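You operate a simulated robot arm through the tools that you are given. There is no shell and no other tool.

You run a simulated two-armed robot. Do the job below in one go: nothing can be reset, and whatever is moved stays where it is left.

Task
Wind bobbin 95 full from the purple cone on the bench winder.
Fine: cone on, then hold its thread; when it is full switch off, then put it in the green bobbin tray.

Only the result counts: the job must be done as asked and must still hold three seconds after the hand-in. Knocking over, shifting, dropping, spilling or breaking anything else fails it.

Robot
Two 7-joint arms with two-finger parallel grippers on one trunk that stands fixed in place. Base frame: the origin is at the foot of the trunk, x ahead of it, y to its left, z up. Lengths are in mm, angles in rad, forces in N, time in s.
The left shoulder is at [70, 188, 1190], the right one opposite. With the tool pointing down near the work surface each hand reaches from about 240 to 780 mm from the base axis, measured 20 degrees to its own side. Payload 3.91 kg a hand.
Tool frame (each hand has its own): the origin (TCP) lies between the finger pads and is the grasp point; the fingertips stand 30 mm ahead of it; z points along the fingers, y is the line along which they close. Largest opening 110 mm; finger width 20, thickness 10; the body of the gripper, 48 by 112 mm, starts 55 mm behind the TCP.
Orientation is told as [roll, pitch, yaw] about the base's x, y, z axes, in that order, counted from this pose: with the fingers straight down and closing along the base's y, the tool's x points along the base's -x, its y along +y and its z along -z.

Tools
- The arms move only by the tool drive_tool. It takes "left_rows", "right_rows" or both (then of equal length, played together; a hand with none holds still); each is a list of rows, each an object (a shift or turn left out is 0, a gripper value left out holds the last) with "jaw": the finger opening in mm, from 0 to 110; "delta_pos": the shift along the tool's x, y, z in mm, a list of three; "turn": the turn, a rotation vector about the tool's x, y, z in rad, a list of three. In form: [{"jaw": jaw, "delta_pos": [dx, dy, dz], "turn": [wx, wy, wz]}, ...]. A call has 1 to 20 rows; each row shifts and turns the commanded pose from where the row before left it, along the tool's axes as they then stand. A row lasts 0.2 s, in which the tool goes at most 50 mm and 0.15 rad; a call with a longer step from one row to the next is refused whole, and so is a gripper value outside its range. Where a pose cannot be reached the arm comes as near as it can. A force on the tool above 80 N (or 10 N above the force at the start of the call, whichever is more), or a blocked arm, ends the call early, and 0.2 s more pass. The fingers move at their own pace (about 72 mm/s each) and stop on an object; they squeeze with about 24 N. The grip force told is the motor's: it shows also when the fingers shut on nothing. Time passes only in rows, and 0.2 s behind the last, so rows that do not move let the fingers close. The reply holds the time, the measured pose of the TCP, the force on the tool along the base axes, the opening and the grip force, in the units named above and with some noise, with the torque about the TCP (base axes, N m) and any sound that the robot's microphone picked up.
- Cameras (640 x 400 px; columns grow to the right, rows downward): "scene" is now at [132.1, 36.3, 1423.2]; the picture's right is [0.43, -0.90, 0.00], its down [-0.48, -0.23, -0.85] and it looks along [0.77, 0.36, -0.53] (base axes); focal length 319 px, centre (320, 200). "left" rides on the left gripper at [72, -17, -103] in its tool frame; the picture's right is [0.23, 0.97, 0.00], its down [-0.76, 0.18, -0.62] and it looks along [-0.61, 0.14, 0.78] (tool axes); focal length 222 px, centre (320, 200). "right" rides on the right gripper at [72, 17, -103] in its tool frame; the picture's right is [-0.23, 0.97, 0.00], its down [-0.76, -0.18, -0.62] and it looks along [-0.61, -0.14, 0.78] (tool axes); focal length 222 px, centre (320, 200). There is no depth. A picture from a camera that has moved, and an enlarged one, comes with that camera's place and axes in the base frame and with its lens.
- capture(camera): a new picture of that camera. It takes no simulated time.
- raise_lower(by): slides the trunk up (or, below 0, down) by that many mm; the arms and the scene camera ride with it, the base frame stays. It gives what a move gives, with no picture.
- pan_tilt(pan, tilt): turns the head with the scene camera to pan (to the left, within 1.501 rad either way) and tilt (down, from -0.506 to 1.204), counted from straight ahead of the robot. It gives what a move gives.
- close_up(camera, box): a new picture of the part [left, top, right, bottom] of that camera's present view, enlarged. It takes no simulated time.
- sign_off(): hands the job in; it is judged then, once.

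Places have to be worked out from the pictures, the camera data and where the tool is seen. Open the grippers and draw the arms clear of the work before you hand the job in, unless the task says otherwise.

The tools are called by a JSON object that holds its "api" and its "payload". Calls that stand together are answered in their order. drive_tool: Moves the arms, as the interface text tells. Its arguments: {"type":"object","properties":{"left_rows":{"type":"array"},"right_rows":{"type":"array"}},"required":[]} The other tools are called the same way: raise_lower (by) slides the trunk up or down; pan_tilt (pan, tilt) turns the head that bears the scene camera; capture (camera) takes a picture; close_up (camera, box) takes an enlarged picture of a part of a camera's view; sign_off () hands the job in.

At the start:

```text
time: 0.0
left_ee_pos: [389.1, 501.3, 1121.2]
left_tcp_rot: [0.0, 0.0, -0.002]
left_contact_force: [0.1, -0.3, 0.8]
left_wrist_torque: [0.01, -0.04, -0.01]
left_grip_width: 109.8
left_gripper_force: 0.0
right_ee_pos: [456.0, 28.1, 1202.6]
right_tcp_rot: [-0.002, 0.0, 0.003]
right_contact_force: [-0.9, 0.2, 0.0]
right_wrist_torque: [-0.01, -0.02, -0.02]
right_grip_width: 109.9
right_gripper_force: 0.0
trunk travel left (down, up): [-700.0, 240.0]
head pan, tilt: [0.443, 0.553]
```

scene: 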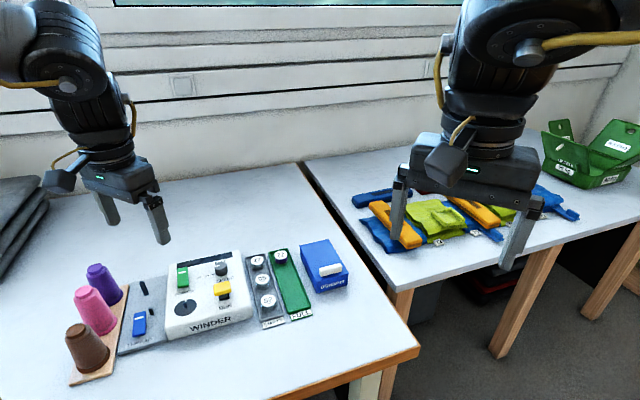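
right: 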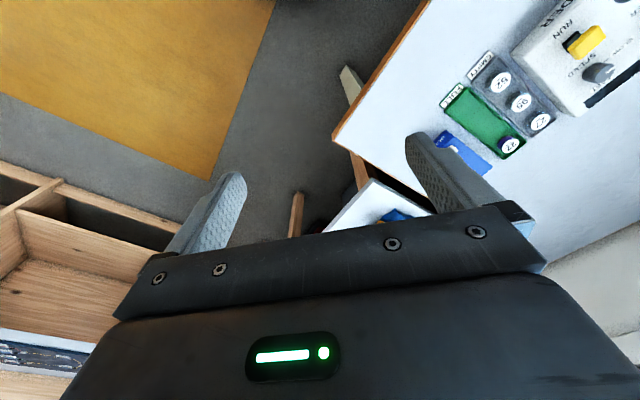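
left: 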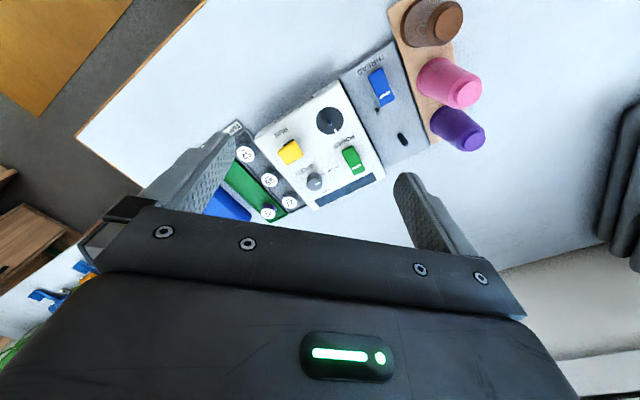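

The scene shows a winder with cones at left, bobbin trays at right. I take close-ups to read the labels and controls.

{"api": "close_up", "payload": {"camera": "scene", "box": [50, 220, 370, 400]}}

{"api": "close_up", "payload": {"camera": "scene", "box": [150, 230, 360, 350]}}

{"api": "close_up", "payload": {"camera": "left", "box": [190, 0, 510, 230]}}

{"api": "close_up", "payload": {"camera": "right", "box": [400, 0, 640, 180]}}

```text
2.00 times, centred on (210, 310) of scene
camera zoom: at [132.1, 36.3, 1423.2], right [0.43, -0.9, 0.0], down [-0.48, -0.23, -0.85], along [0.77, 0.36, -0.53], focal length 638 px, centre (540, -20)
```

zoom: 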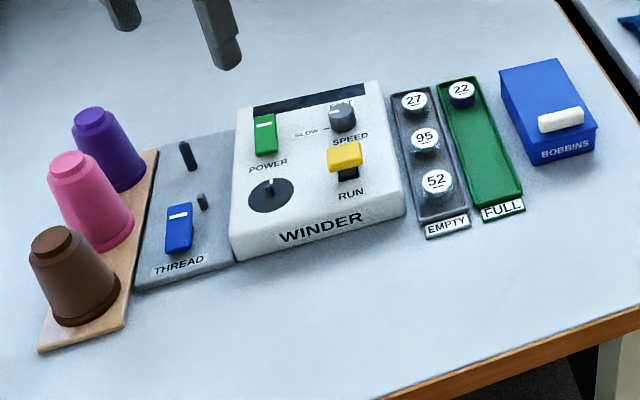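

```text
3.05 times, centred on (255, 290) of scene
camera zoom: at [132.1, 36.3, 1423.2], right [0.43, -0.9, 0.0], down [-0.48, -0.23, -0.85], along [0.77, 0.36, -0.53], focal length 973 px, centre (518, -74)
```

zoom: 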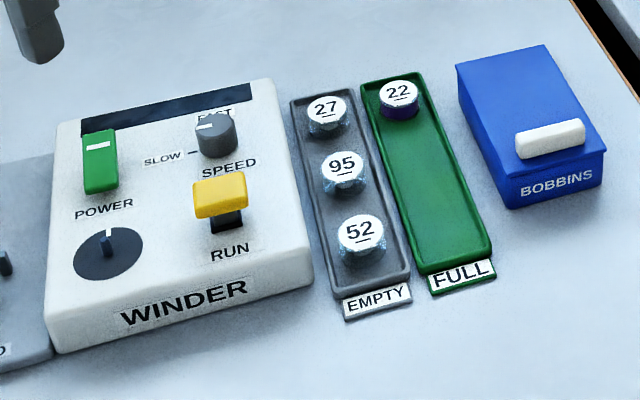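

```text
1.74 times, centred on (350, 115) of left
camera zoom: at [315.9, 483.4, 1224.2], right [-0.23, 0.97, 0.0], down [0.76, 0.18, 0.62], along [0.61, 0.14, -0.78], focal length 386 px, centre (268, 348)
```

zoom: 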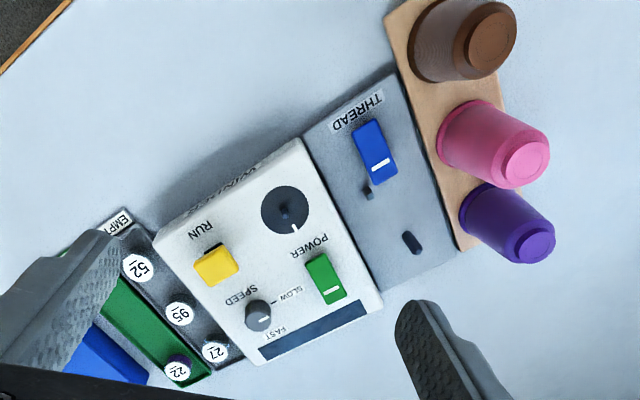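

```text
2.22 times, centred on (520, 90) of right
camera zoom: at [384.1, 44.7, 1305.9], right [0.23, 0.97, 0.0], down [0.76, -0.18, 0.62], along [0.61, -0.14, -0.78], focal length 494 px, centre (-124, 444)
```

zoom: 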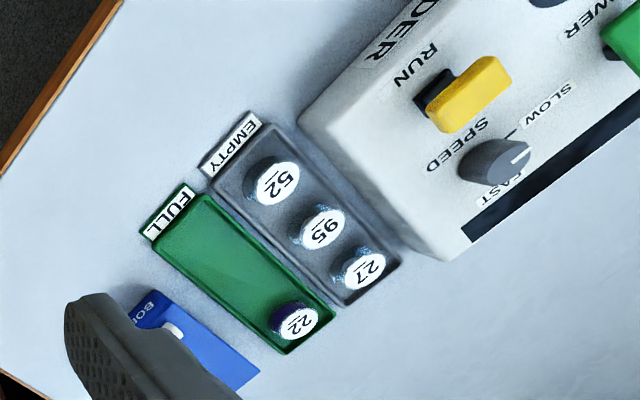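

Triangulating from the scene, left and right pictures, bobbin 95's top is near [615, 433, 806], the cone post near [453, 678, 816] and the purple cone near [408, 758]. I lower the left hand towards the bench, still well above everything, for a closer look at the controls.

{"api": "drive_tool", "payload": {"left_rows": [{"delta_pos": [10, 10, 40]}, {"delta_pos": [10, 10, 40]}, {"delta_pos": [10, 10, 40]}, {"delta_pos": [0, 0, 0]}]}}

{"api": "capture", "payload": {"camera": "left"}}

{"api": "close_up", "payload": {"camera": "left", "box": [180, 40, 420, 190]}}

```text
time: 1.0
left_ee_pos: [359.8, 530.4, 1003.1]
left_tcp_rot: [-0.001, 0.0, 0.0]
left_contact_force: [0.1, 0.1, -0.4]
left_wrist_torque: [0.02, 0.01, 0.02]
left_grip_width: 110.0
left_gripper_force: 0.0
right_ee_pos: [456.7, 27.9, 1203.1]
right_tcp_rot: [0.0, 0.0, 0.002]
right_contact_force: [-0.1, -0.1, 0.1]
right_wrist_torque: [-0.01, 0.0, -0.03]
right_grip_width: 110.0
right_gripper_force: 0.0
trunk travel left (down, up): [-700.0, 240.0]
head pan, tilt: [0.443, 0.553]
```

```text
taken
camera left: at [287.0, 513.6, 1106.2], right [-0.23, 0.97, 0.0], down [0.76, 0.18, 0.62], along [0.61, 0.14, -0.78], focal length 222 px, centre (320, 200)
```

left: 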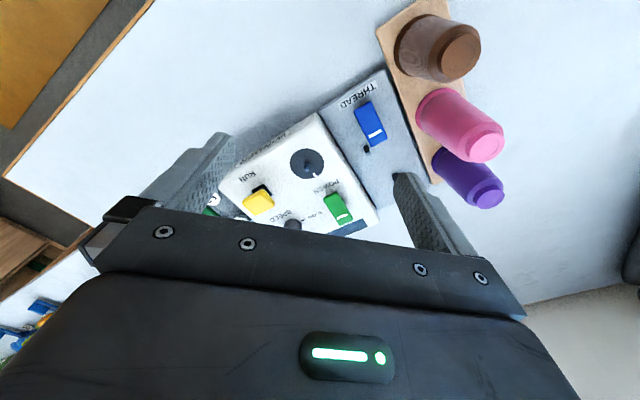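

```text
2.67 times, centred on (300, 115) of left
camera zoom: at [287.0, 513.6, 1106.2], right [-0.23, 0.97, 0.0], down [0.76, 0.18, 0.62], along [0.61, 0.14, -0.78], focal length 592 px, centre (373, 427)
```

zoom: 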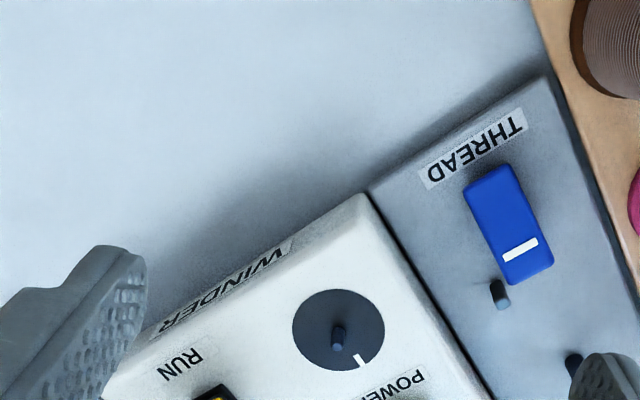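

The left picture is turned over (its top is nearer the robot), so the gripper hides what is beyond it. I move the left hand forward at the same height to see the panel in full.

{"api": "drive_tool", "payload": {"left_rows": [{"delta_pos": [-40, 5, 0]}, {"delta_pos": [-40, 5, 0]}, {"delta_pos": [-40, 5, 0]}, {"delta_pos": [0, 0, 0]}]}}

{"api": "capture", "payload": {"camera": "left"}}

{"api": "close_up", "payload": {"camera": "left", "box": [200, 0, 440, 150]}}

```text
time: 2.0
left_ee_pos: [478.7, 542.5, 1003.3]
left_tcp_rot: [0.0, -0.002, 0.001]
left_contact_force: [0.0, -0.1, 0.3]
left_wrist_torque: [0.01, -0.02, 0.0]
left_grip_width: 110.3
left_gripper_force: 0.0
right_ee_pos: [455.0, 29.6, 1203.7]
right_tcp_rot: [-0.002, 0.0, 0.003]
right_contact_force: [-0.1, -0.3, 0.0]
right_wrist_torque: [0.01, -0.02, -0.01]
right_grip_width: 109.9
right_gripper_force: 0.1
trunk travel left (down, up): [-700.0, 240.0]
head pan, tilt: [0.443, 0.553]
```

```text
taken
camera left: at [405.2, 526.1, 1107.3], right [-0.23, 0.97, 0.0], down [0.76, 0.18, 0.62], along [0.61, 0.14, -0.78], focal length 222 px, centre (320, 200)
```

left: 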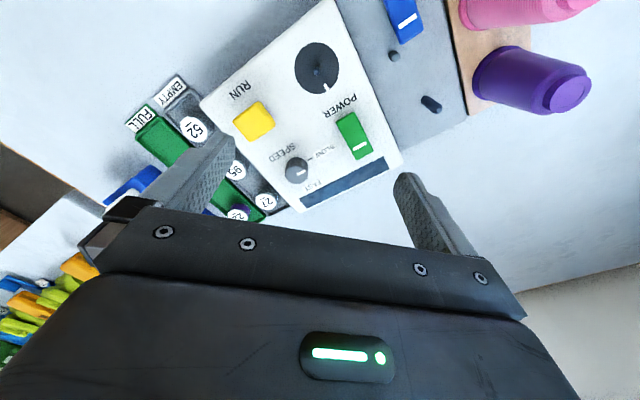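

```text
2.67 times, centred on (320, 75) of left
camera zoom: at [405.2, 526.1, 1107.3], right [-0.23, 0.97, 0.0], down [0.76, 0.18, 0.62], along [0.61, 0.14, -0.78], focal length 592 px, centre (320, 533)
```

zoom: 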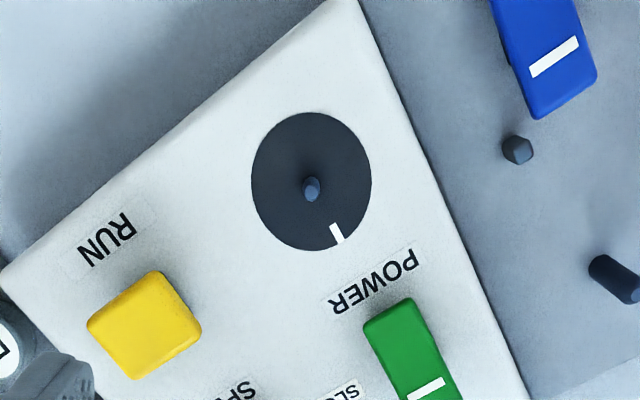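

{"api": "close_up", "payload": {"camera": "left", "box": [220, 80, 420, 215]}}

{"api": "close_up", "payload": {"camera": "scene", "box": [160, 240, 260, 330]}}

{"api": "close_up", "payload": {"camera": "scene", "box": [60, 250, 190, 390]}}

```text
2.96 times, centred on (320, 148) of left
camera zoom: at [405.2, 526.1, 1107.3], right [-0.23, 0.97, 0.0], down [0.76, 0.18, 0.62], along [0.61, 0.14, -0.78], focal length 658 px, centre (320, 356)
```

zoom: 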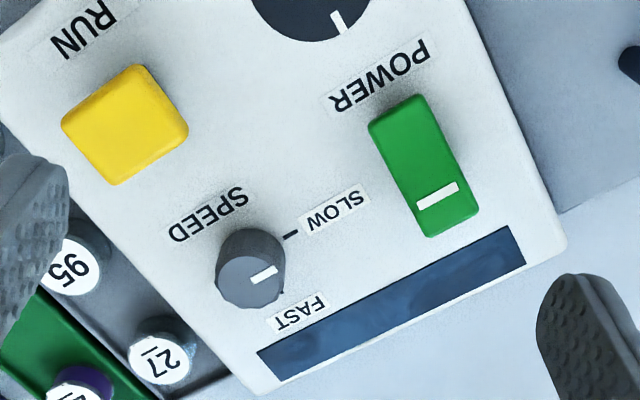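

```text
4.44 times, centred on (210, 285) of scene
camera zoom: at [131.4, 36.8, 1423.2], right [0.43, -0.9, 0.0], down [-0.47, -0.23, -0.85], along [0.77, 0.36, -0.53], focal length 1418 px, centre (809, -178)
```

zoom: 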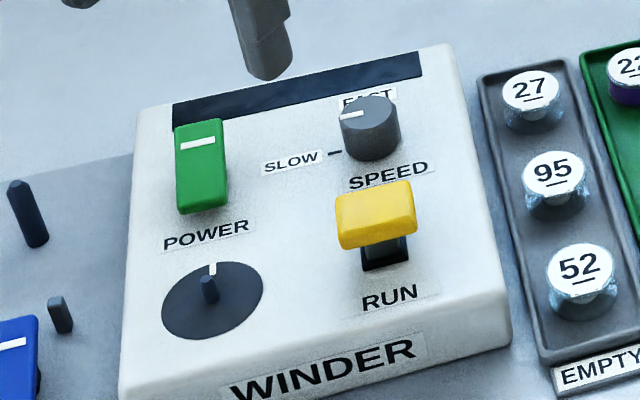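

```text
2.86 times, centred on (125, 320) of scene
camera zoom: at [131.4, 36.8, 1423.2], right [0.43, -0.9, 0.0], down [-0.47, -0.23, -0.85], along [0.77, 0.36, -0.53], focal length 912 px, centre (877, -143)
```

zoom: 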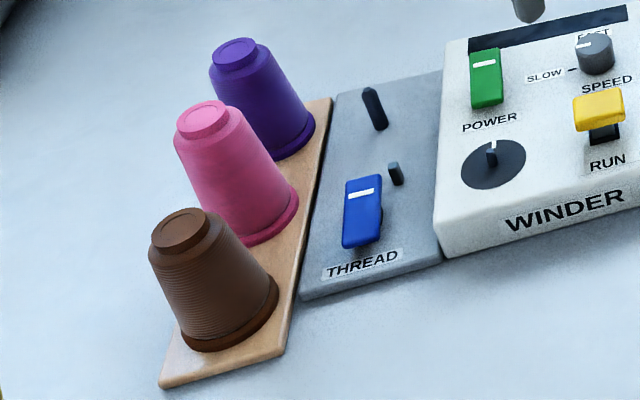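

The knob seems to point at SLOW; I zoom the scene camera hard on the knob, RUN lever, rockers, post and cones to read their states.

{"api": "close_up", "payload": {"camera": "scene", "box": [210, 255, 240, 275]}}

{"api": "close_up", "payload": {"camera": "scene", "box": [205, 270, 245, 312]}}

{"api": "close_up", "payload": {"camera": "scene", "box": [165, 255, 215, 295]}}

{"api": "close_up", "payload": {"camera": "scene", "box": [115, 270, 175, 350]}}

```text
16.00 times, centred on (225, 265) of scene
camera zoom: at [131.4, 36.8, 1423.2], right [0.43, -0.9, 0.0], down [-0.47, -0.23, -0.85], along [0.77, 0.36, -0.53], focal length 5107 px, centre (1840, -840)
```

zoom: 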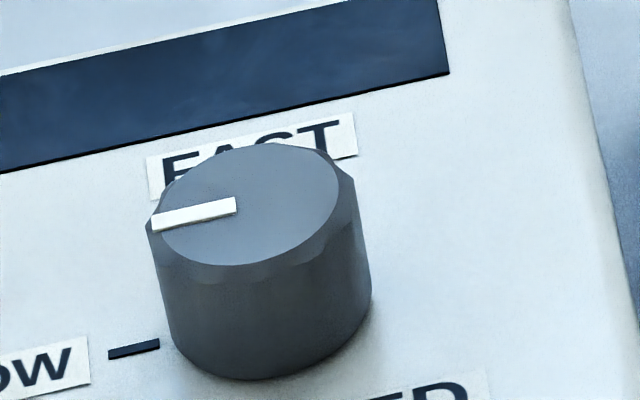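

```text
9.52 times, centred on (225, 291) of scene
camera zoom: at [131.4, 36.8, 1423.2], right [0.43, -0.9, 0.0], down [-0.47, -0.23, -0.85], along [0.77, 0.36, -0.53], focal length 3040 px, centre (1225, -667)
```

zoom: 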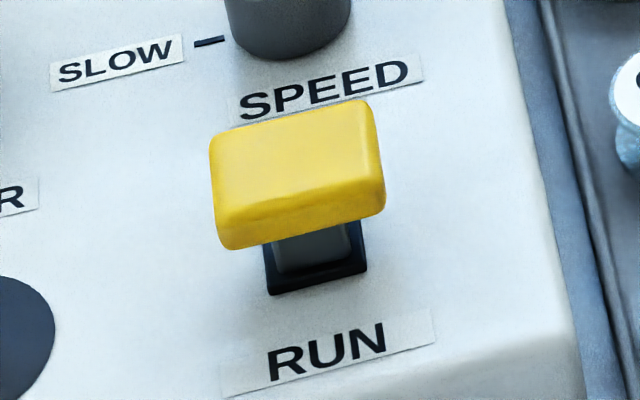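

```text
10.00 times, centred on (190, 275) of scene
camera zoom: at [131.4, 36.8, 1423.2], right [0.43, -0.9, 0.0], down [-0.47, -0.23, -0.85], along [0.77, 0.36, -0.53], focal length 3192 px, centre (1620, -550)
```

zoom: 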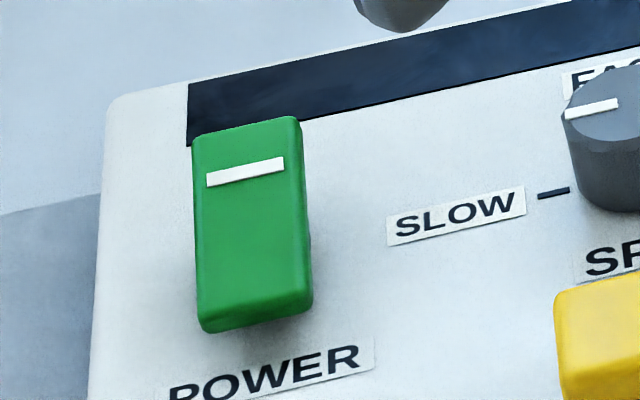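

```text
5.00 times, centred on (145, 310) of scene
camera zoom: at [131.4, 36.8, 1423.2], right [0.43, -0.9, 0.0], down [-0.47, -0.23, -0.85], along [0.77, 0.36, -0.53], focal length 1596 px, centre (1195, -350)
```

zoom: 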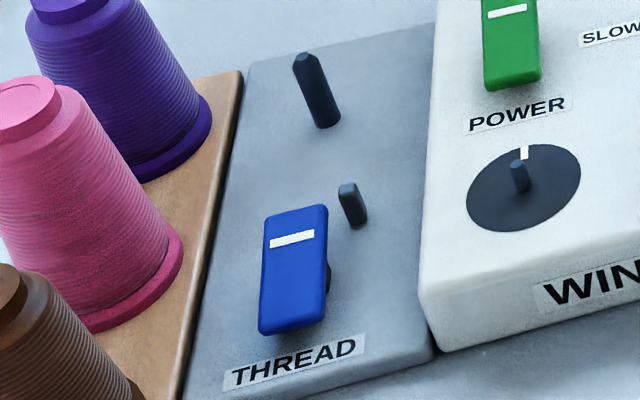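

SPEED is at SLOW, and RUN looks like a yellow cap on a stem. I zoom further on the POWER and THREAD rockers to see which end is down, and on the cones.

{"api": "close_up", "payload": {"camera": "scene", "box": [172, 260, 202, 290]}}

{"api": "close_up", "payload": {"camera": "scene", "box": [125, 302, 155, 342]}}

{"api": "close_up", "payload": {"camera": "scene", "box": [75, 255, 135, 315]}}

{"api": "close_up", "payload": {"camera": "scene", "box": [240, 245, 320, 330]}}

{"api": "close_up", "payload": {"camera": "left", "box": [320, 90, 400, 180]}}

```text
13.33 times, centred on (187, 275) of scene
camera zoom: at [131.4, 36.8, 1423.2], right [0.43, -0.9, 0.0], down [-0.47, -0.23, -0.85], along [0.77, 0.36, -0.53], focal length 4256 px, centre (2093, -800)
```

zoom: 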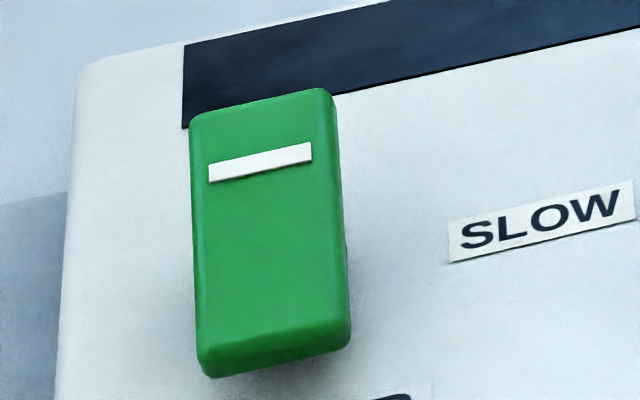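

```text
10.00 times, centred on (140, 322) of scene
camera zoom: at [131.4, 36.8, 1423.2], right [0.43, -0.9, 0.0], down [-0.47, -0.23, -0.85], along [0.77, 0.36, -0.53], focal length 3192 px, centre (2120, -1020)
```

zoom: 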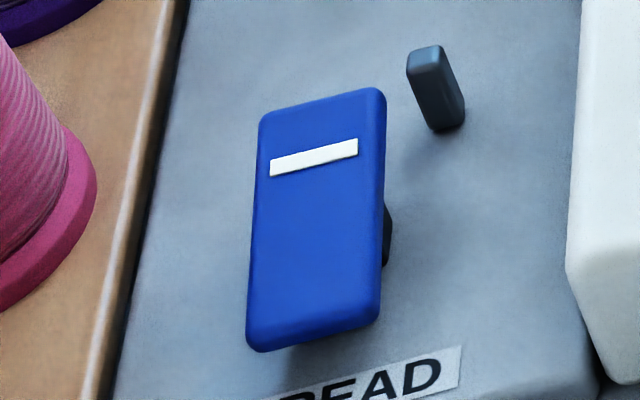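

```text
6.67 times, centred on (105, 285) of scene
camera zoom: at [131.4, 36.8, 1423.2], right [0.43, -0.9, 0.0], down [-0.47, -0.23, -0.85], along [0.77, 0.36, -0.53], focal length 2128 px, centre (1753, -367)
```

zoom: 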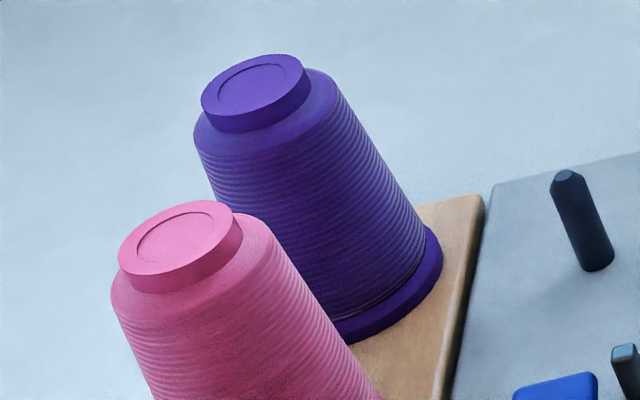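

```text
4.71 times, centred on (280, 288) of scene
camera zoom: at [131.4, 36.8, 1423.2], right [0.43, -0.9, 0.0], down [-0.47, -0.23, -0.85], along [0.77, 0.36, -0.53], focal length 1502 px, centre (508, -212)
```

zoom: 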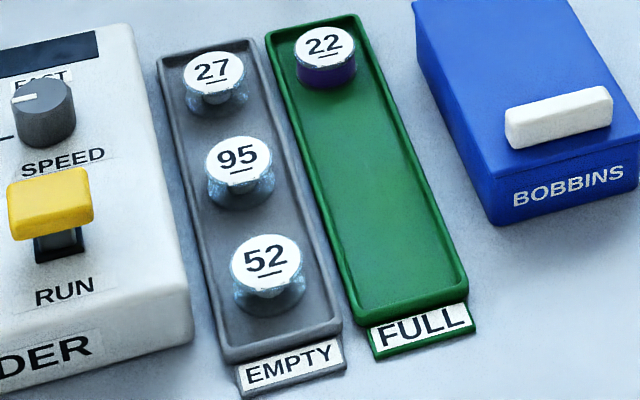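

```text
4.44 times, centred on (360, 135) of left
camera zoom: at [405.2, 526.1, 1107.3], right [-0.23, 0.97, 0.0], down [0.76, 0.18, 0.62], along [0.61, 0.14, -0.78], focal length 987 px, centre (142, 489)
```

zoom: 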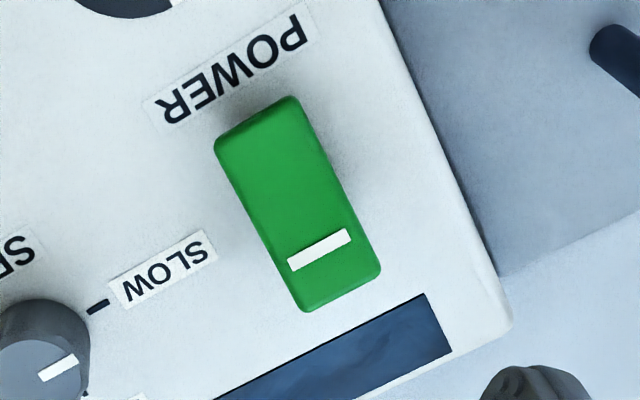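

The triangulated ends show both rockers have their white-line end up (POWER about 846 vs 834 mm, THREAD about 813 vs 795 mm), so both are off. I look at the RUN lever from the right camera's side view and closer from the scene.

{"api": "close_up", "payload": {"camera": "right", "box": [560, 10, 640, 100]}}

{"api": "close_up", "payload": {"camera": "scene", "box": [212, 280, 236, 302]}}

{"api": "close_up", "payload": {"camera": "left", "box": [220, 90, 290, 150]}}

```text
4.44 times, centred on (600, 55) of right
camera zoom: at [383.4, 45.1, 1306.0], right [0.23, 0.97, 0.0], down [0.76, -0.18, 0.62], along [0.61, -0.14, -0.78], focal length 987 px, centre (-924, 844)
```

zoom: 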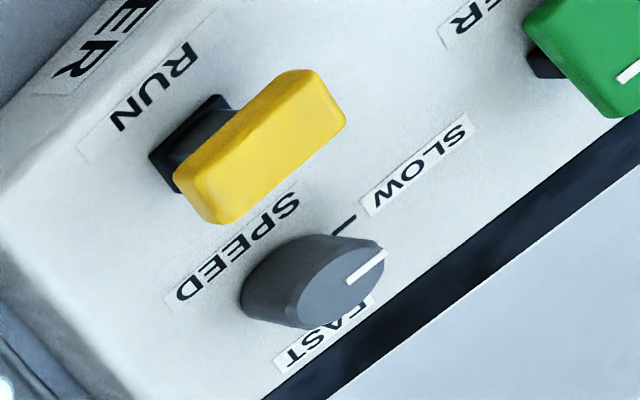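

```text
16.00 times, centred on (224, 291) of scene
camera zoom: at [131.4, 36.8, 1423.2], right [0.43, -0.9, 0.0], down [-0.47, -0.23, -0.85], along [0.77, 0.36, -0.53], focal length 5107 px, centre (1856, -1256)
```

zoom: 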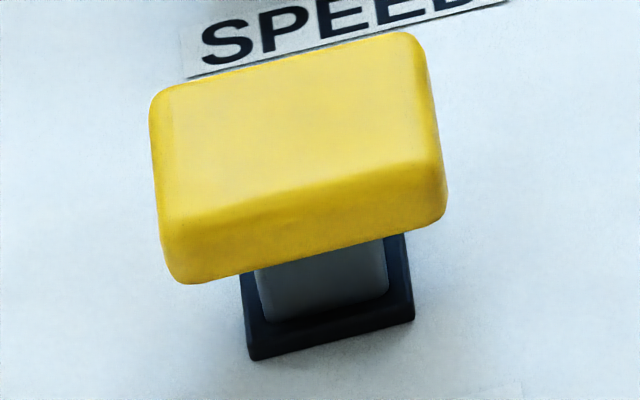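

```text
6.67 times, centred on (255, 120) of left
camera zoom: at [405.2, 526.1, 1107.3], right [-0.23, 0.97, 0.0], down [0.76, 0.18, 0.62], along [0.61, 0.14, -0.78], focal length 1481 px, centre (753, 733)
```

zoom: 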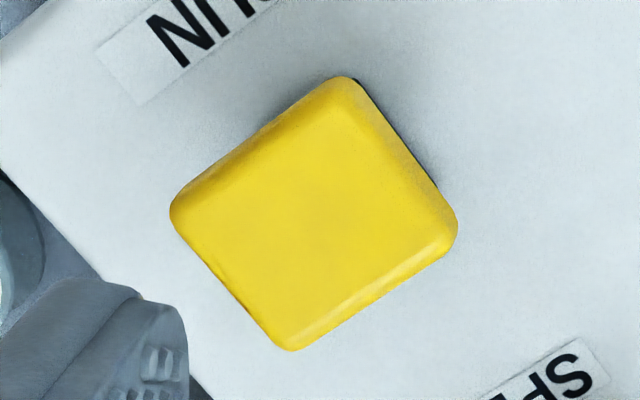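

RUN is a yellow cap on a close-fitted plunger, so it is pressed down. The winder is turned about 45° to the base; I turn the left hand to yaw +45° and shift it over the cone post side to look down on the purple cone and the post.

{"api": "drive_tool", "payload": {"left_rows": [{"delta_pos": [0, 30, -5], "turn": [0, 0, -0.131]}, {"delta_pos": [0, 30, 0], "turn": [0, 0, -0.131]}, {"delta_pos": [0, 30, 0], "turn": [0, 0, -0.131]}, {"delta_pos": [0, 30, 0], "turn": [0, 0, -0.131]}, {"delta_pos": [0, 20, 0], "turn": [0, 0, -0.131]}, {"delta_pos": [0, 0, 0], "turn": [0, 0, -0.131]}, {"delta_pos": [0, 0, 0]}]}}

{"api": "capture", "payload": {"camera": "left"}}

{"api": "capture", "payload": {"camera": "scene"}}

```text
time: 3.6
left_ee_pos: [443.9, 678.1, 1006.2]
left_tcp_rot: [0.0, -0.001, 0.788]
left_contact_force: [0.0, 0.8, 0.8]
left_wrist_torque: [0.0, 0.01, 0.01]
left_grip_width: 110.0
left_gripper_force: 0.1
right_ee_pos: [456.3, 27.6, 1203.6]
right_tcp_rot: [-0.001, 0.001, 0.003]
right_contact_force: [-0.1, 0.0, -0.2]
right_wrist_torque: [-0.02, -0.01, -0.05]
right_grip_width: 110.1
right_gripper_force: 0.0
trunk travel left (down, up): [-700.0, 240.0]
head pan, tilt: [0.443, 0.553]
```

```text
taken
camera left: at [404.0, 614.7, 1110.7], right [-0.85, 0.53, 0.0], down [0.41, 0.67, 0.62], along [0.33, 0.53, -0.78], focal length 222 px, centre (320, 200)
```

left: 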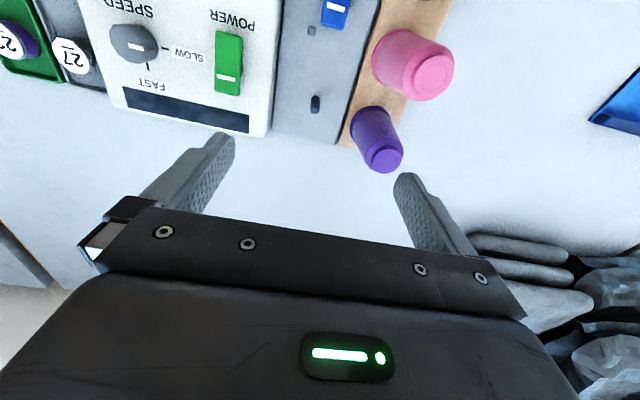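

```text
taken
camera scene: at [132.1, 36.5, 1423.2], right [0.43, -0.9, 0.0], down [-0.48, -0.23, -0.85], along [0.77, 0.36, -0.53], focal length 319 px, centre (320, 200)
```

scene: 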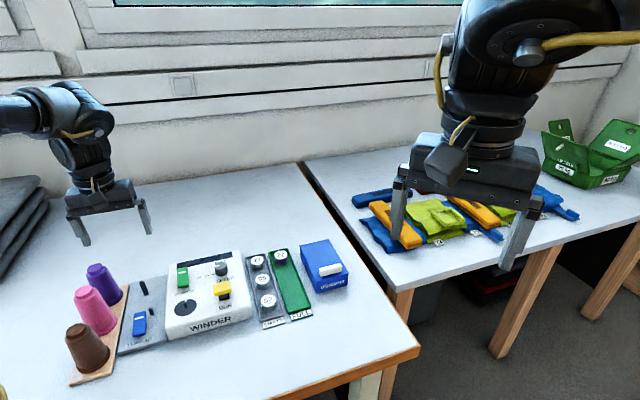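

Now I zoom the left camera on the purple cone, the post and the rack for measuring.

{"api": "close_up", "payload": {"camera": "left", "box": [290, 0, 470, 190]}}

{"api": "close_up", "payload": {"camera": "scene", "box": [60, 250, 180, 390]}}

```text
2.11 times, centred on (380, 95) of left
camera zoom: at [404.0, 614.7, 1110.7], right [-0.85, 0.53, 0.0], down [0.41, 0.67, 0.62], along [0.33, 0.53, -0.78], focal length 468 px, centre (194, 421)
```

zoom: 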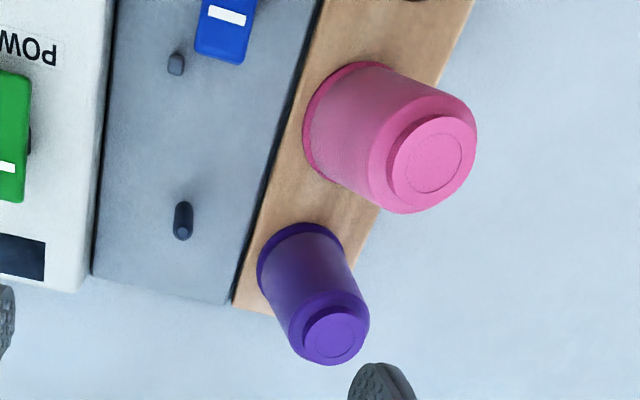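

```text
2.86 times, centred on (120, 320) of scene
camera zoom: at [132.1, 36.5, 1423.2], right [0.43, -0.9, 0.0], down [-0.48, -0.23, -0.85], along [0.77, 0.36, -0.53], focal length 912 px, centre (891, -143)
```

zoom: 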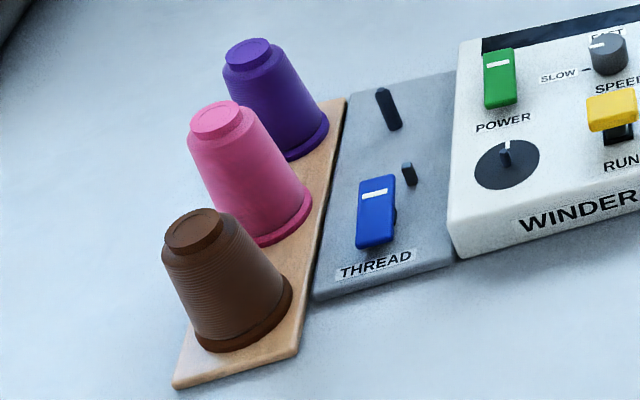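

Using the wrist camera poses, the purple cone's cap centre comes out at [404, 750, 895] in both left views. I zoom in more on the post, the cone's base and the rack edge for the heights.

{"api": "close_up", "payload": {"camera": "left", "box": [290, 80, 340, 125]}}

{"api": "close_up", "payload": {"camera": "left", "box": [335, 95, 415, 180]}}

{"api": "close_up", "payload": {"camera": "scene", "box": [130, 272, 160, 302]}}

```text
8.89 times, centred on (315, 102) of left
camera zoom: at [404.0, 614.7, 1110.7], right [-0.85, 0.53, 0.0], down [0.41, 0.67, 0.62], along [0.33, 0.53, -0.78], focal length 1974 px, centre (364, 1067)
```

zoom: 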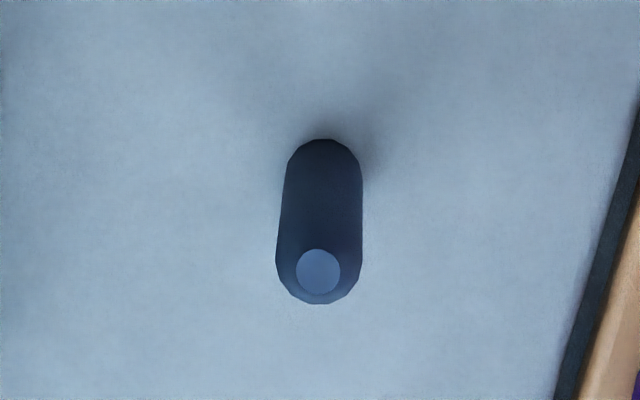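

```text
4.71 times, centred on (375, 138) of left
camera zoom: at [404.0, 614.7, 1110.7], right [-0.85, 0.53, 0.0], down [0.41, 0.67, 0.62], along [0.33, 0.53, -0.78], focal length 1045 px, centre (61, 494)
```

zoom: 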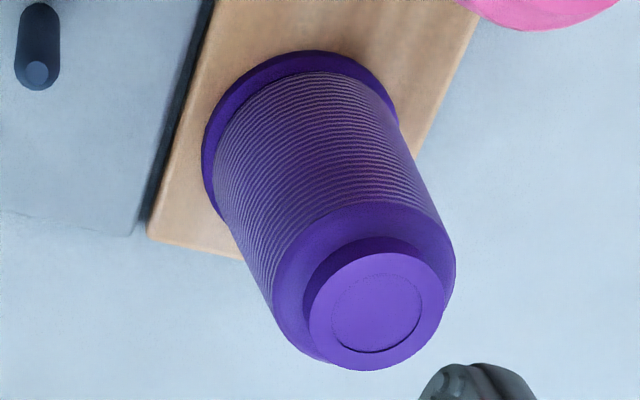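

```text
13.33 times, centred on (145, 287) of scene
camera zoom: at [132.1, 36.5, 1423.2], right [0.43, -0.9, 0.0], down [-0.48, -0.23, -0.85], along [0.77, 0.36, -0.53], focal length 4256 px, centre (2653, -960)
```

zoom: 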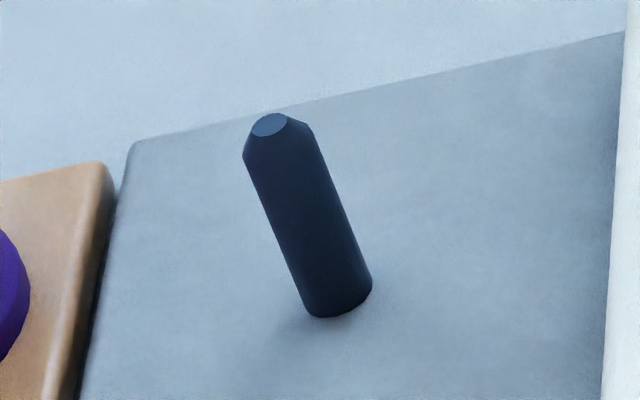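

The post stands at about [452.6, 680.6], base 790, top 836; the purple cone is about 32 mm at the cap (z≈892) and 43–60 mm on the body. I move the hand over the purple cone, still high, and check alignment.

{"api": "drive_tool", "payload": {"left_rows": [{"delta_pos": [-8.4, 27.1, 0]}, {"delta_pos": [-8.4, 27.1, 0]}, {"delta_pos": [-8.5, 27.1, 0]}, {"delta_pos": [0, 0, 16]}, {"delta_pos": [0, 0, 0]}]}}

{"api": "capture", "payload": {"camera": "left"}}

{"api": "close_up", "payload": {"camera": "scene", "box": [50, 180, 200, 330]}}

```text
time: 4.8
left_ee_pos: [404.5, 753.5, 989.7]
left_tcp_rot: [-0.001, 0.002, 0.786]
left_contact_force: [-0.1, 0.7, 0.0]
left_wrist_torque: [0.01, -0.03, 0.0]
left_grip_width: 110.3
left_gripper_force: 0.1
right_ee_pos: [455.5, 27.1, 1202.1]
right_tcp_rot: [0.0, 0.0, 0.001]
right_contact_force: [0.9, -0.6, 0.2]
right_wrist_torque: [0.0, -0.02, -0.01]
right_grip_width: 109.9
right_gripper_force: 0.1
trunk travel left (down, up): [-700.0, 240.0]
head pan, tilt: [0.443, 0.553]
```

```text
taken
camera left: at [365.0, 690.2, 1093.4], right [-0.85, 0.53, 0.0], down [0.41, 0.67, 0.62], along [0.33, 0.53, -0.78], focal length 222 px, centre (320, 200)
```

left: 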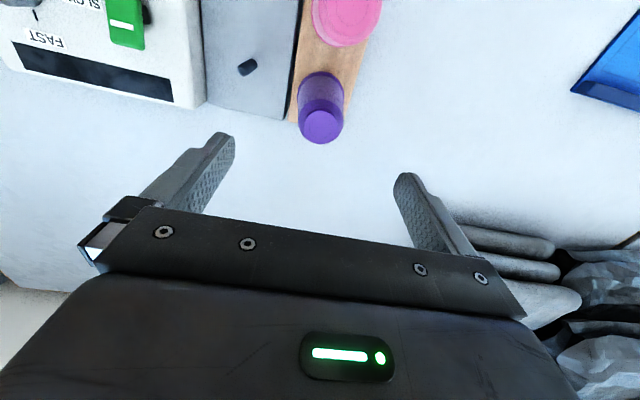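

```text
2.67 times, centred on (125, 255) of scene
camera zoom: at [131.9, 36.1, 1423.2], right [0.43, -0.9, 0.0], down [-0.48, -0.23, -0.85], along [0.77, 0.36, -0.53], focal length 851 px, centre (840, 53)
```

zoom: 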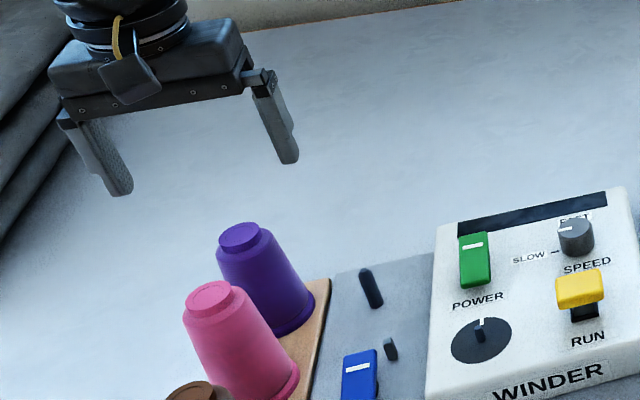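

The cap centre projects to [403.6, 754.1], right under the hand. I descend to grip the body with the fingertips about 45 mm below the cap.

{"api": "drive_tool", "payload": {"left_rows": [{"delta_pos": [0, 0, 30]}, {"delta_pos": [0, 0, 30]}, {"delta_pos": [0, 0, 30]}, {"delta_pos": [0, 0, 22]}, {"delta_pos": [0, 0, 0]}]}}

{"api": "capture", "payload": {"camera": "left"}}

{"api": "close_up", "payload": {"camera": "scene", "box": [50, 200, 180, 330]}}

```text
time: 6.0
left_ee_pos: [407.9, 753.6, 877.7]
left_tcp_rot: [0.0, 0.0, 0.787]
left_contact_force: [0.4, -0.4, 0.8]
left_wrist_torque: [0.03, 0.03, 0.0]
left_grip_width: 109.9
left_gripper_force: 0.0
right_ee_pos: [455.9, 27.1, 1203.1]
right_tcp_rot: [0.0, 0.001, 0.002]
right_contact_force: [0.3, -0.6, -0.1]
right_wrist_torque: [0.0, 0.01, 0.0]
right_grip_width: 110.0
right_gripper_force: 0.0
trunk travel left (down, up): [-700.0, 240.0]
head pan, tilt: [0.443, 0.553]
```

```text
taken
camera left: at [367.8, 690.2, 981.3], right [-0.85, 0.53, 0.0], down [0.41, 0.67, 0.62], along [0.33, 0.53, -0.78], focal length 222 px, centre (320, 200)
```

left: 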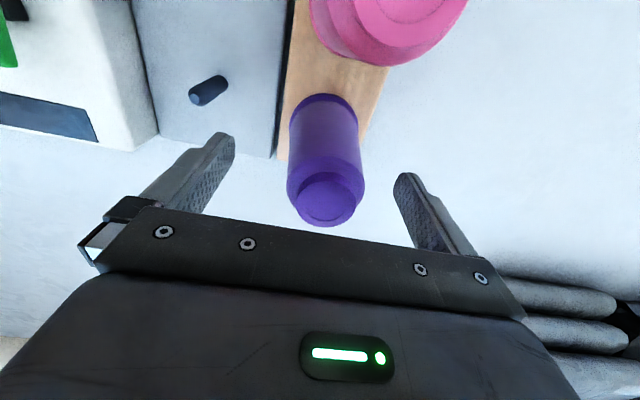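

```text
3.08 times, centred on (115, 265) of scene
camera zoom: at [131.8, 36.0, 1423.2], right [0.43, -0.9, 0.0], down [-0.48, -0.23, -0.85], along [0.77, 0.36, -0.53], focal length 982 px, centre (951, 0)
```

zoom: 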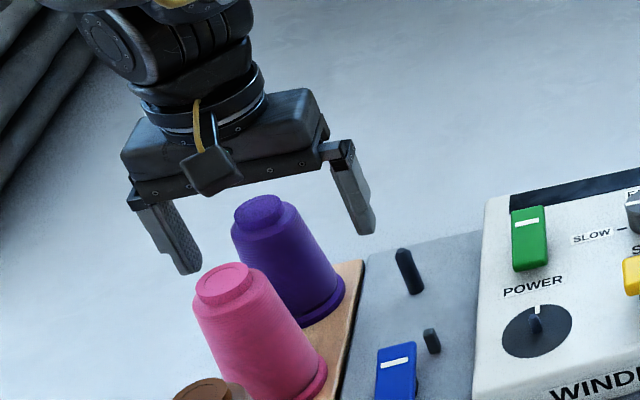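

Measured x has drifted to about 407, so I nudge 2–3 mm back to centre on the cone and then close the fingers.

{"api": "drive_tool", "payload": {"left_rows": [{"delta_pos": [2, 2.7, 0]}, {"delta_pos": [0, 0, 0]}, {"jaw": 70}, {"jaw": 30}, {"jaw": 30}, {"jaw": 20}, {"jaw": 20}]}}

{"api": "capture", "payload": {"camera": "left"}}

{"api": "close_up", "payload": {"camera": "scene", "box": [50, 200, 180, 330]}}

```text
time: 7.6
left_ee_pos: [404.2, 754.0, 877.9]
left_tcp_rot: [0.001, 0.0, 0.788]
left_contact_force: [0.1, 0.8, 0.6]
left_wrist_torque: [0.05, -0.02, 0.0]
left_grip_width: 49.2
left_gripper_force: 24.1
right_ee_pos: [456.2, 27.4, 1202.8]
right_tcp_rot: [0.002, 0.001, 0.002]
right_contact_force: [0.6, 0.0, -0.1]
right_wrist_torque: [0.0, 0.01, 0.02]
right_grip_width: 109.9
right_gripper_force: 0.2
trunk travel left (down, up): [-700.0, 240.0]
head pan, tilt: [0.443, 0.553]
```

```text
taken
camera left: at [364.1, 691.1, 981.7], right [-0.85, 0.53, 0.0], down [0.41, 0.67, 0.62], along [0.33, 0.53, -0.78], focal length 222 px, centre (320, 200)
```

left: 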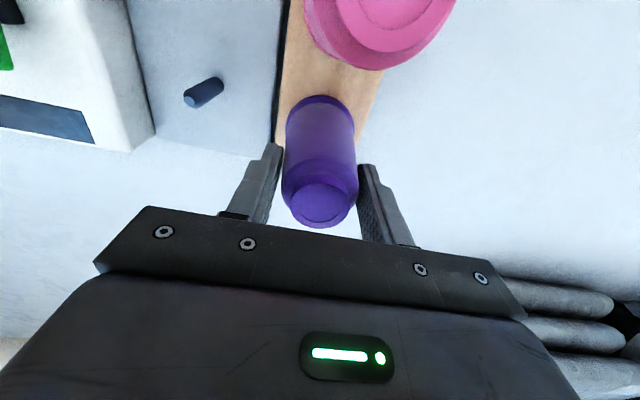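

```text
3.08 times, centred on (115, 265) of scene
camera zoom: at [132.3, 36.5, 1423.2], right [0.43, -0.9, 0.0], down [-0.48, -0.23, -0.85], along [0.77, 0.36, -0.53], focal length 982 px, centre (951, 0)
```

zoom: 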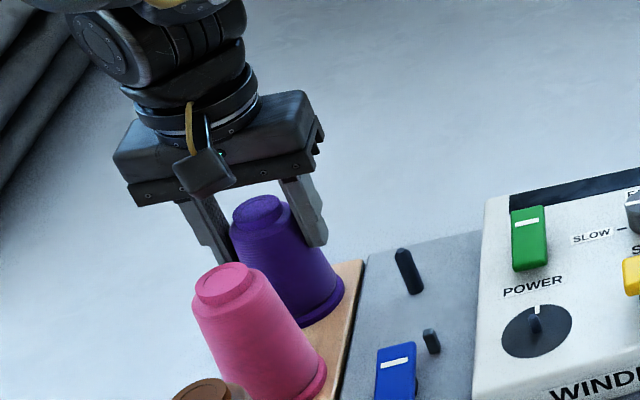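

Gripped at 49 mm with 24 N. I lift the cone 70 mm in small steps and check it comes up straight.

{"api": "drive_tool", "payload": {"left_rows": [{"delta_pos": [0, 0, -5]}, {"delta_pos": [0, 0, -10]}, {"delta_pos": [0, 0, -15]}, {"delta_pos": [0, 0, -20]}, {"delta_pos": [0, 0, -20]}, {"delta_pos": [0, 0, 0]}]}}

{"api": "capture", "payload": {"camera": "left"}}

{"api": "close_up", "payload": {"camera": "scene", "box": [50, 200, 180, 330]}}

```text
time: 9.0
left_ee_pos: [401.5, 754.3, 947.5]
left_tcp_rot: [0.0, 0.001, 0.786]
left_contact_force: [0.4, 0.8, -1.2]
left_wrist_torque: [0.01, 0.0, 0.0]
left_grip_width: 49.1
left_gripper_force: 24.4
right_ee_pos: [456.2, 29.3, 1202.7]
right_tcp_rot: [-0.002, 0.001, 0.0]
right_contact_force: [0.1, -0.6, 0.2]
right_wrist_torque: [-0.02, -0.02, -0.01]
right_grip_width: 109.9
right_gripper_force: 0.0
trunk travel left (down, up): [-700.0, 240.0]
head pan, tilt: [0.443, 0.553]
```

```text
taken
camera left: at [362.2, 691.9, 1051.0], right [-0.85, 0.53, 0.0], down [0.41, 0.67, 0.62], along [0.33, 0.53, -0.78], focal length 222 px, centre (320, 200)
```

left: 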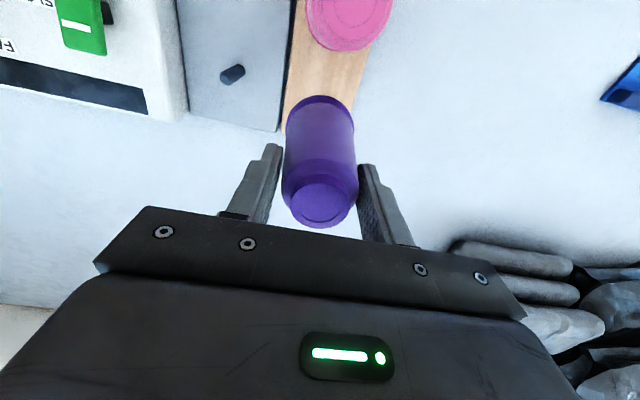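

```text
3.08 times, centred on (115, 265) of scene
camera zoom: at [132.6, 37.1, 1423.1], right [0.43, -0.9, 0.0], down [-0.48, -0.23, -0.85], along [0.77, 0.36, -0.53], focal length 982 px, centre (951, 0)
```

zoom: 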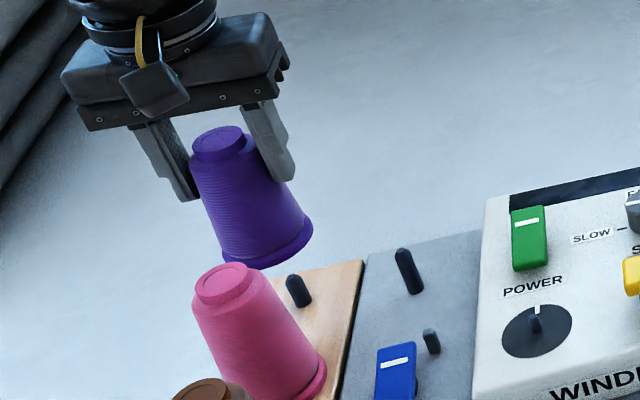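

The cone hangs straight with its base clear above the peg and the post. I carry it over to the post at the same height and look again.

{"api": "drive_tool", "payload": {"left_rows": [{"delta_pos": [4, -18, -3]}, {"delta_pos": [4, -24, -2]}, {"delta_pos": [4, -24, 0]}, {"delta_pos": [4, -22.2, 0]}, {"delta_pos": [0, 0, 0]}, {"delta_pos": [0, 0, 0]}]}}

{"api": "capture", "payload": {"camera": "left"}}

{"api": "close_up", "payload": {"camera": "scene", "box": [80, 200, 200, 330]}}

```text
time: 10.4
left_ee_pos: [452.6, 681.8, 953.6]
left_tcp_rot: [0.0, 0.0, 0.788]
left_contact_force: [-0.2, -0.6, -1.5]
left_wrist_torque: [0.0, 0.0, 0.03]
left_grip_width: 49.4
left_gripper_force: 24.2
right_ee_pos: [456.0, 29.3, 1202.7]
right_tcp_rot: [0.0, 0.0, 0.002]
right_contact_force: [0.0, -0.5, -0.2]
right_wrist_torque: [-0.02, 0.0, -0.01]
right_grip_width: 110.0
right_gripper_force: 0.0
trunk travel left (down, up): [-700.0, 240.0]
head pan, tilt: [0.443, 0.553]
```

```text
taken
camera left: at [413.6, 618.9, 1056.6], right [-0.85, 0.53, 0.0], down [0.41, 0.67, 0.62], along [0.33, 0.53, -0.78], focal length 222 px, centre (320, 200)
```

left: 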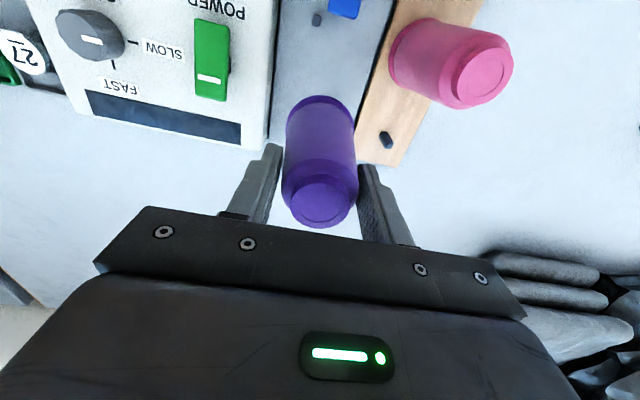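

```text
3.08 times, centred on (140, 265) of scene
camera zoom: at [132.3, 36.8, 1423.1], right [0.43, -0.9, 0.0], down [-0.48, -0.23, -0.85], along [0.77, 0.36, -0.53], focal length 982 px, centre (874, 0)
```

zoom: 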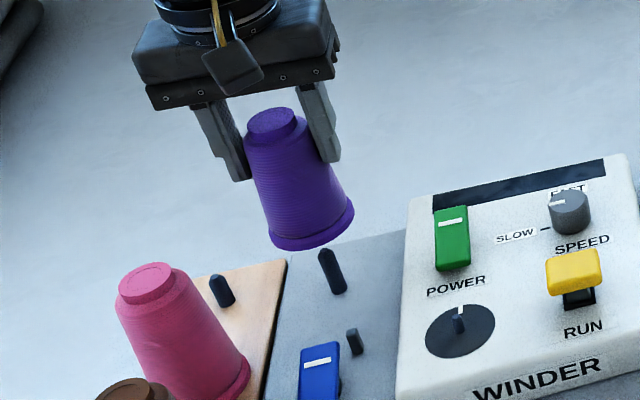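

Before lowering, I check the calibration by measuring the bare peg where the cone stood (it should equal the cone's old centre [403.8, 754]) and the post under the cone.

{"api": "close_up", "payload": {"camera": "left", "box": [360, 115, 410, 160]}}

{"api": "close_up", "payload": {"camera": "scene", "box": [115, 228, 160, 300]}}

```text
8.89 times, centred on (385, 138) of left
camera zoom: at [413.6, 618.9, 1056.6], right [-0.85, 0.53, 0.0], down [0.41, 0.67, 0.62], along [0.33, 0.53, -0.78], focal length 1974 px, centre (-258, 756)
```

zoom: 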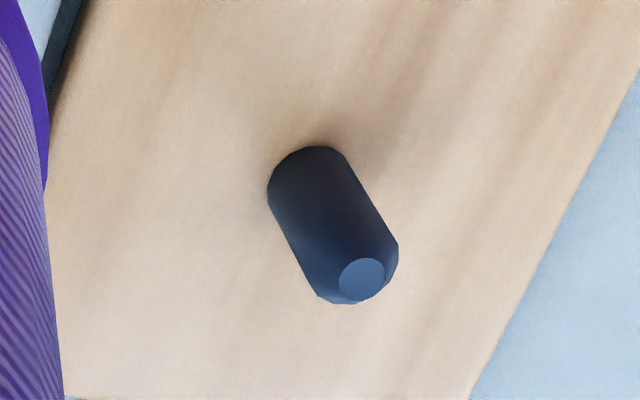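

```text
5.56 times, centred on (138, 264) of scene
camera zoom: at [132.3, 36.8, 1423.1], right [0.43, -0.9, 0.0], down [-0.48, -0.23, -0.85], along [0.77, 0.36, -0.53], focal length 1773 px, centre (1334, -156)
```

zoom: 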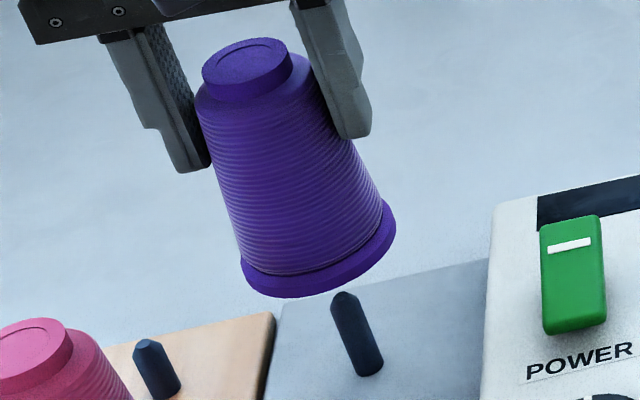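

The peg measures [403.9, 753.9], matching the cone's old centre, so the post estimate [452.5, 680.8] is trustworthy, and in the scene view the cone axis lines up with the post. I correct y by 1 mm and lower the first 30 mm, watching for drift.

{"api": "drive_tool", "payload": {"left_rows": [{"delta_pos": [0.7, -0.7, 0]}, {"delta_pos": [0, 0, 10]}, {"delta_pos": [0, 0, 10]}, {"delta_pos": [0, 0, 5]}, {"delta_pos": [0, 0, 0]}, {"delta_pos": [0, 0, 0]}]}}

{"api": "close_up", "payload": {"camera": "scene", "box": [115, 228, 160, 300]}}

```text
time: 11.8
left_ee_pos: [451.9, 680.3, 927.3]
left_tcp_rot: [0.0, 0.001, 0.786]
left_contact_force: [-0.5, 0.3, -1.1]
left_wrist_torque: [0.02, 0.0, 0.01]
left_grip_width: 49.4
left_gripper_force: 24.0
right_ee_pos: [455.8, 29.3, 1203.3]
right_tcp_rot: [-0.002, 0.001, 0.001]
right_contact_force: [-0.2, -0.2, 1.4]
right_wrist_torque: [-0.02, -0.01, -0.04]
right_grip_width: 110.1
right_gripper_force: 0.1
trunk travel left (down, up): [-700.0, 240.0]
head pan, tilt: [0.443, 0.553]
```

```text
5.56 times, centred on (138, 264) of scene
camera zoom: at [132.3, 36.7, 1423.1], right [0.43, -0.9, 0.0], down [-0.48, -0.23, -0.85], along [0.77, 0.36, -0.53], focal length 1773 px, centre (1334, -156)
```

zoom: 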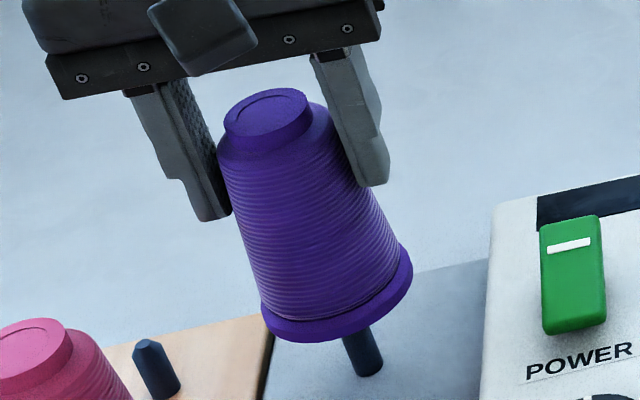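

The base is now right at the post's tip with no contact force. I lower on in 4 mm steps to let the post enter the bore, checking the force.

{"api": "drive_tool", "payload": {"left_rows": [{"delta_pos": [0, 0, 4]}, {"delta_pos": [0, 0, 4]}, {"delta_pos": [0, 0, 4]}, {"delta_pos": [0, 0, 4]}, {"delta_pos": [0, 0, 0]}]}}

{"api": "close_up", "payload": {"camera": "scene", "box": [115, 228, 160, 300]}}

```text
time: 13.0
left_ee_pos: [454.8, 680.6, 911.3]
left_tcp_rot: [0.0, -0.001, 0.787]
left_contact_force: [-0.3, 1.0, -1.1]
left_wrist_torque: [0.02, -0.01, 0.0]
left_grip_width: 49.1
left_gripper_force: 24.4
right_ee_pos: [456.0, 28.4, 1201.7]
right_tcp_rot: [0.0, 0.001, 0.002]
right_contact_force: [0.5, -0.2, -0.2]
right_wrist_torque: [0.0, 0.0, 0.0]
right_grip_width: 109.8
right_gripper_force: 0.1
trunk travel left (down, up): [-700.0, 240.0]
head pan, tilt: [0.443, 0.553]
```

```text
5.56 times, centred on (138, 264) of scene
camera zoom: at [132.3, 36.6, 1423.2], right [0.43, -0.9, 0.0], down [-0.48, -0.23, -0.85], along [0.77, 0.36, -0.53], focal length 1773 px, centre (1334, -156)
```

zoom: 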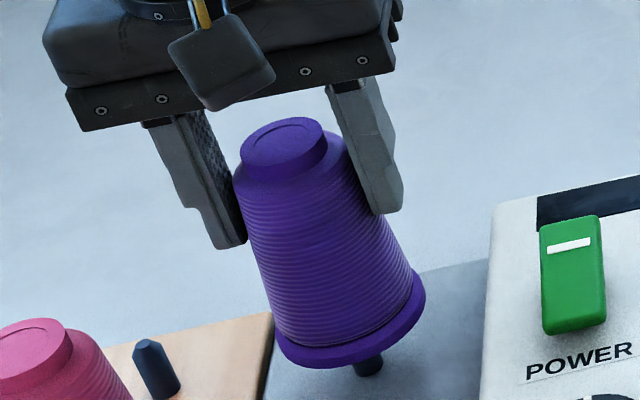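

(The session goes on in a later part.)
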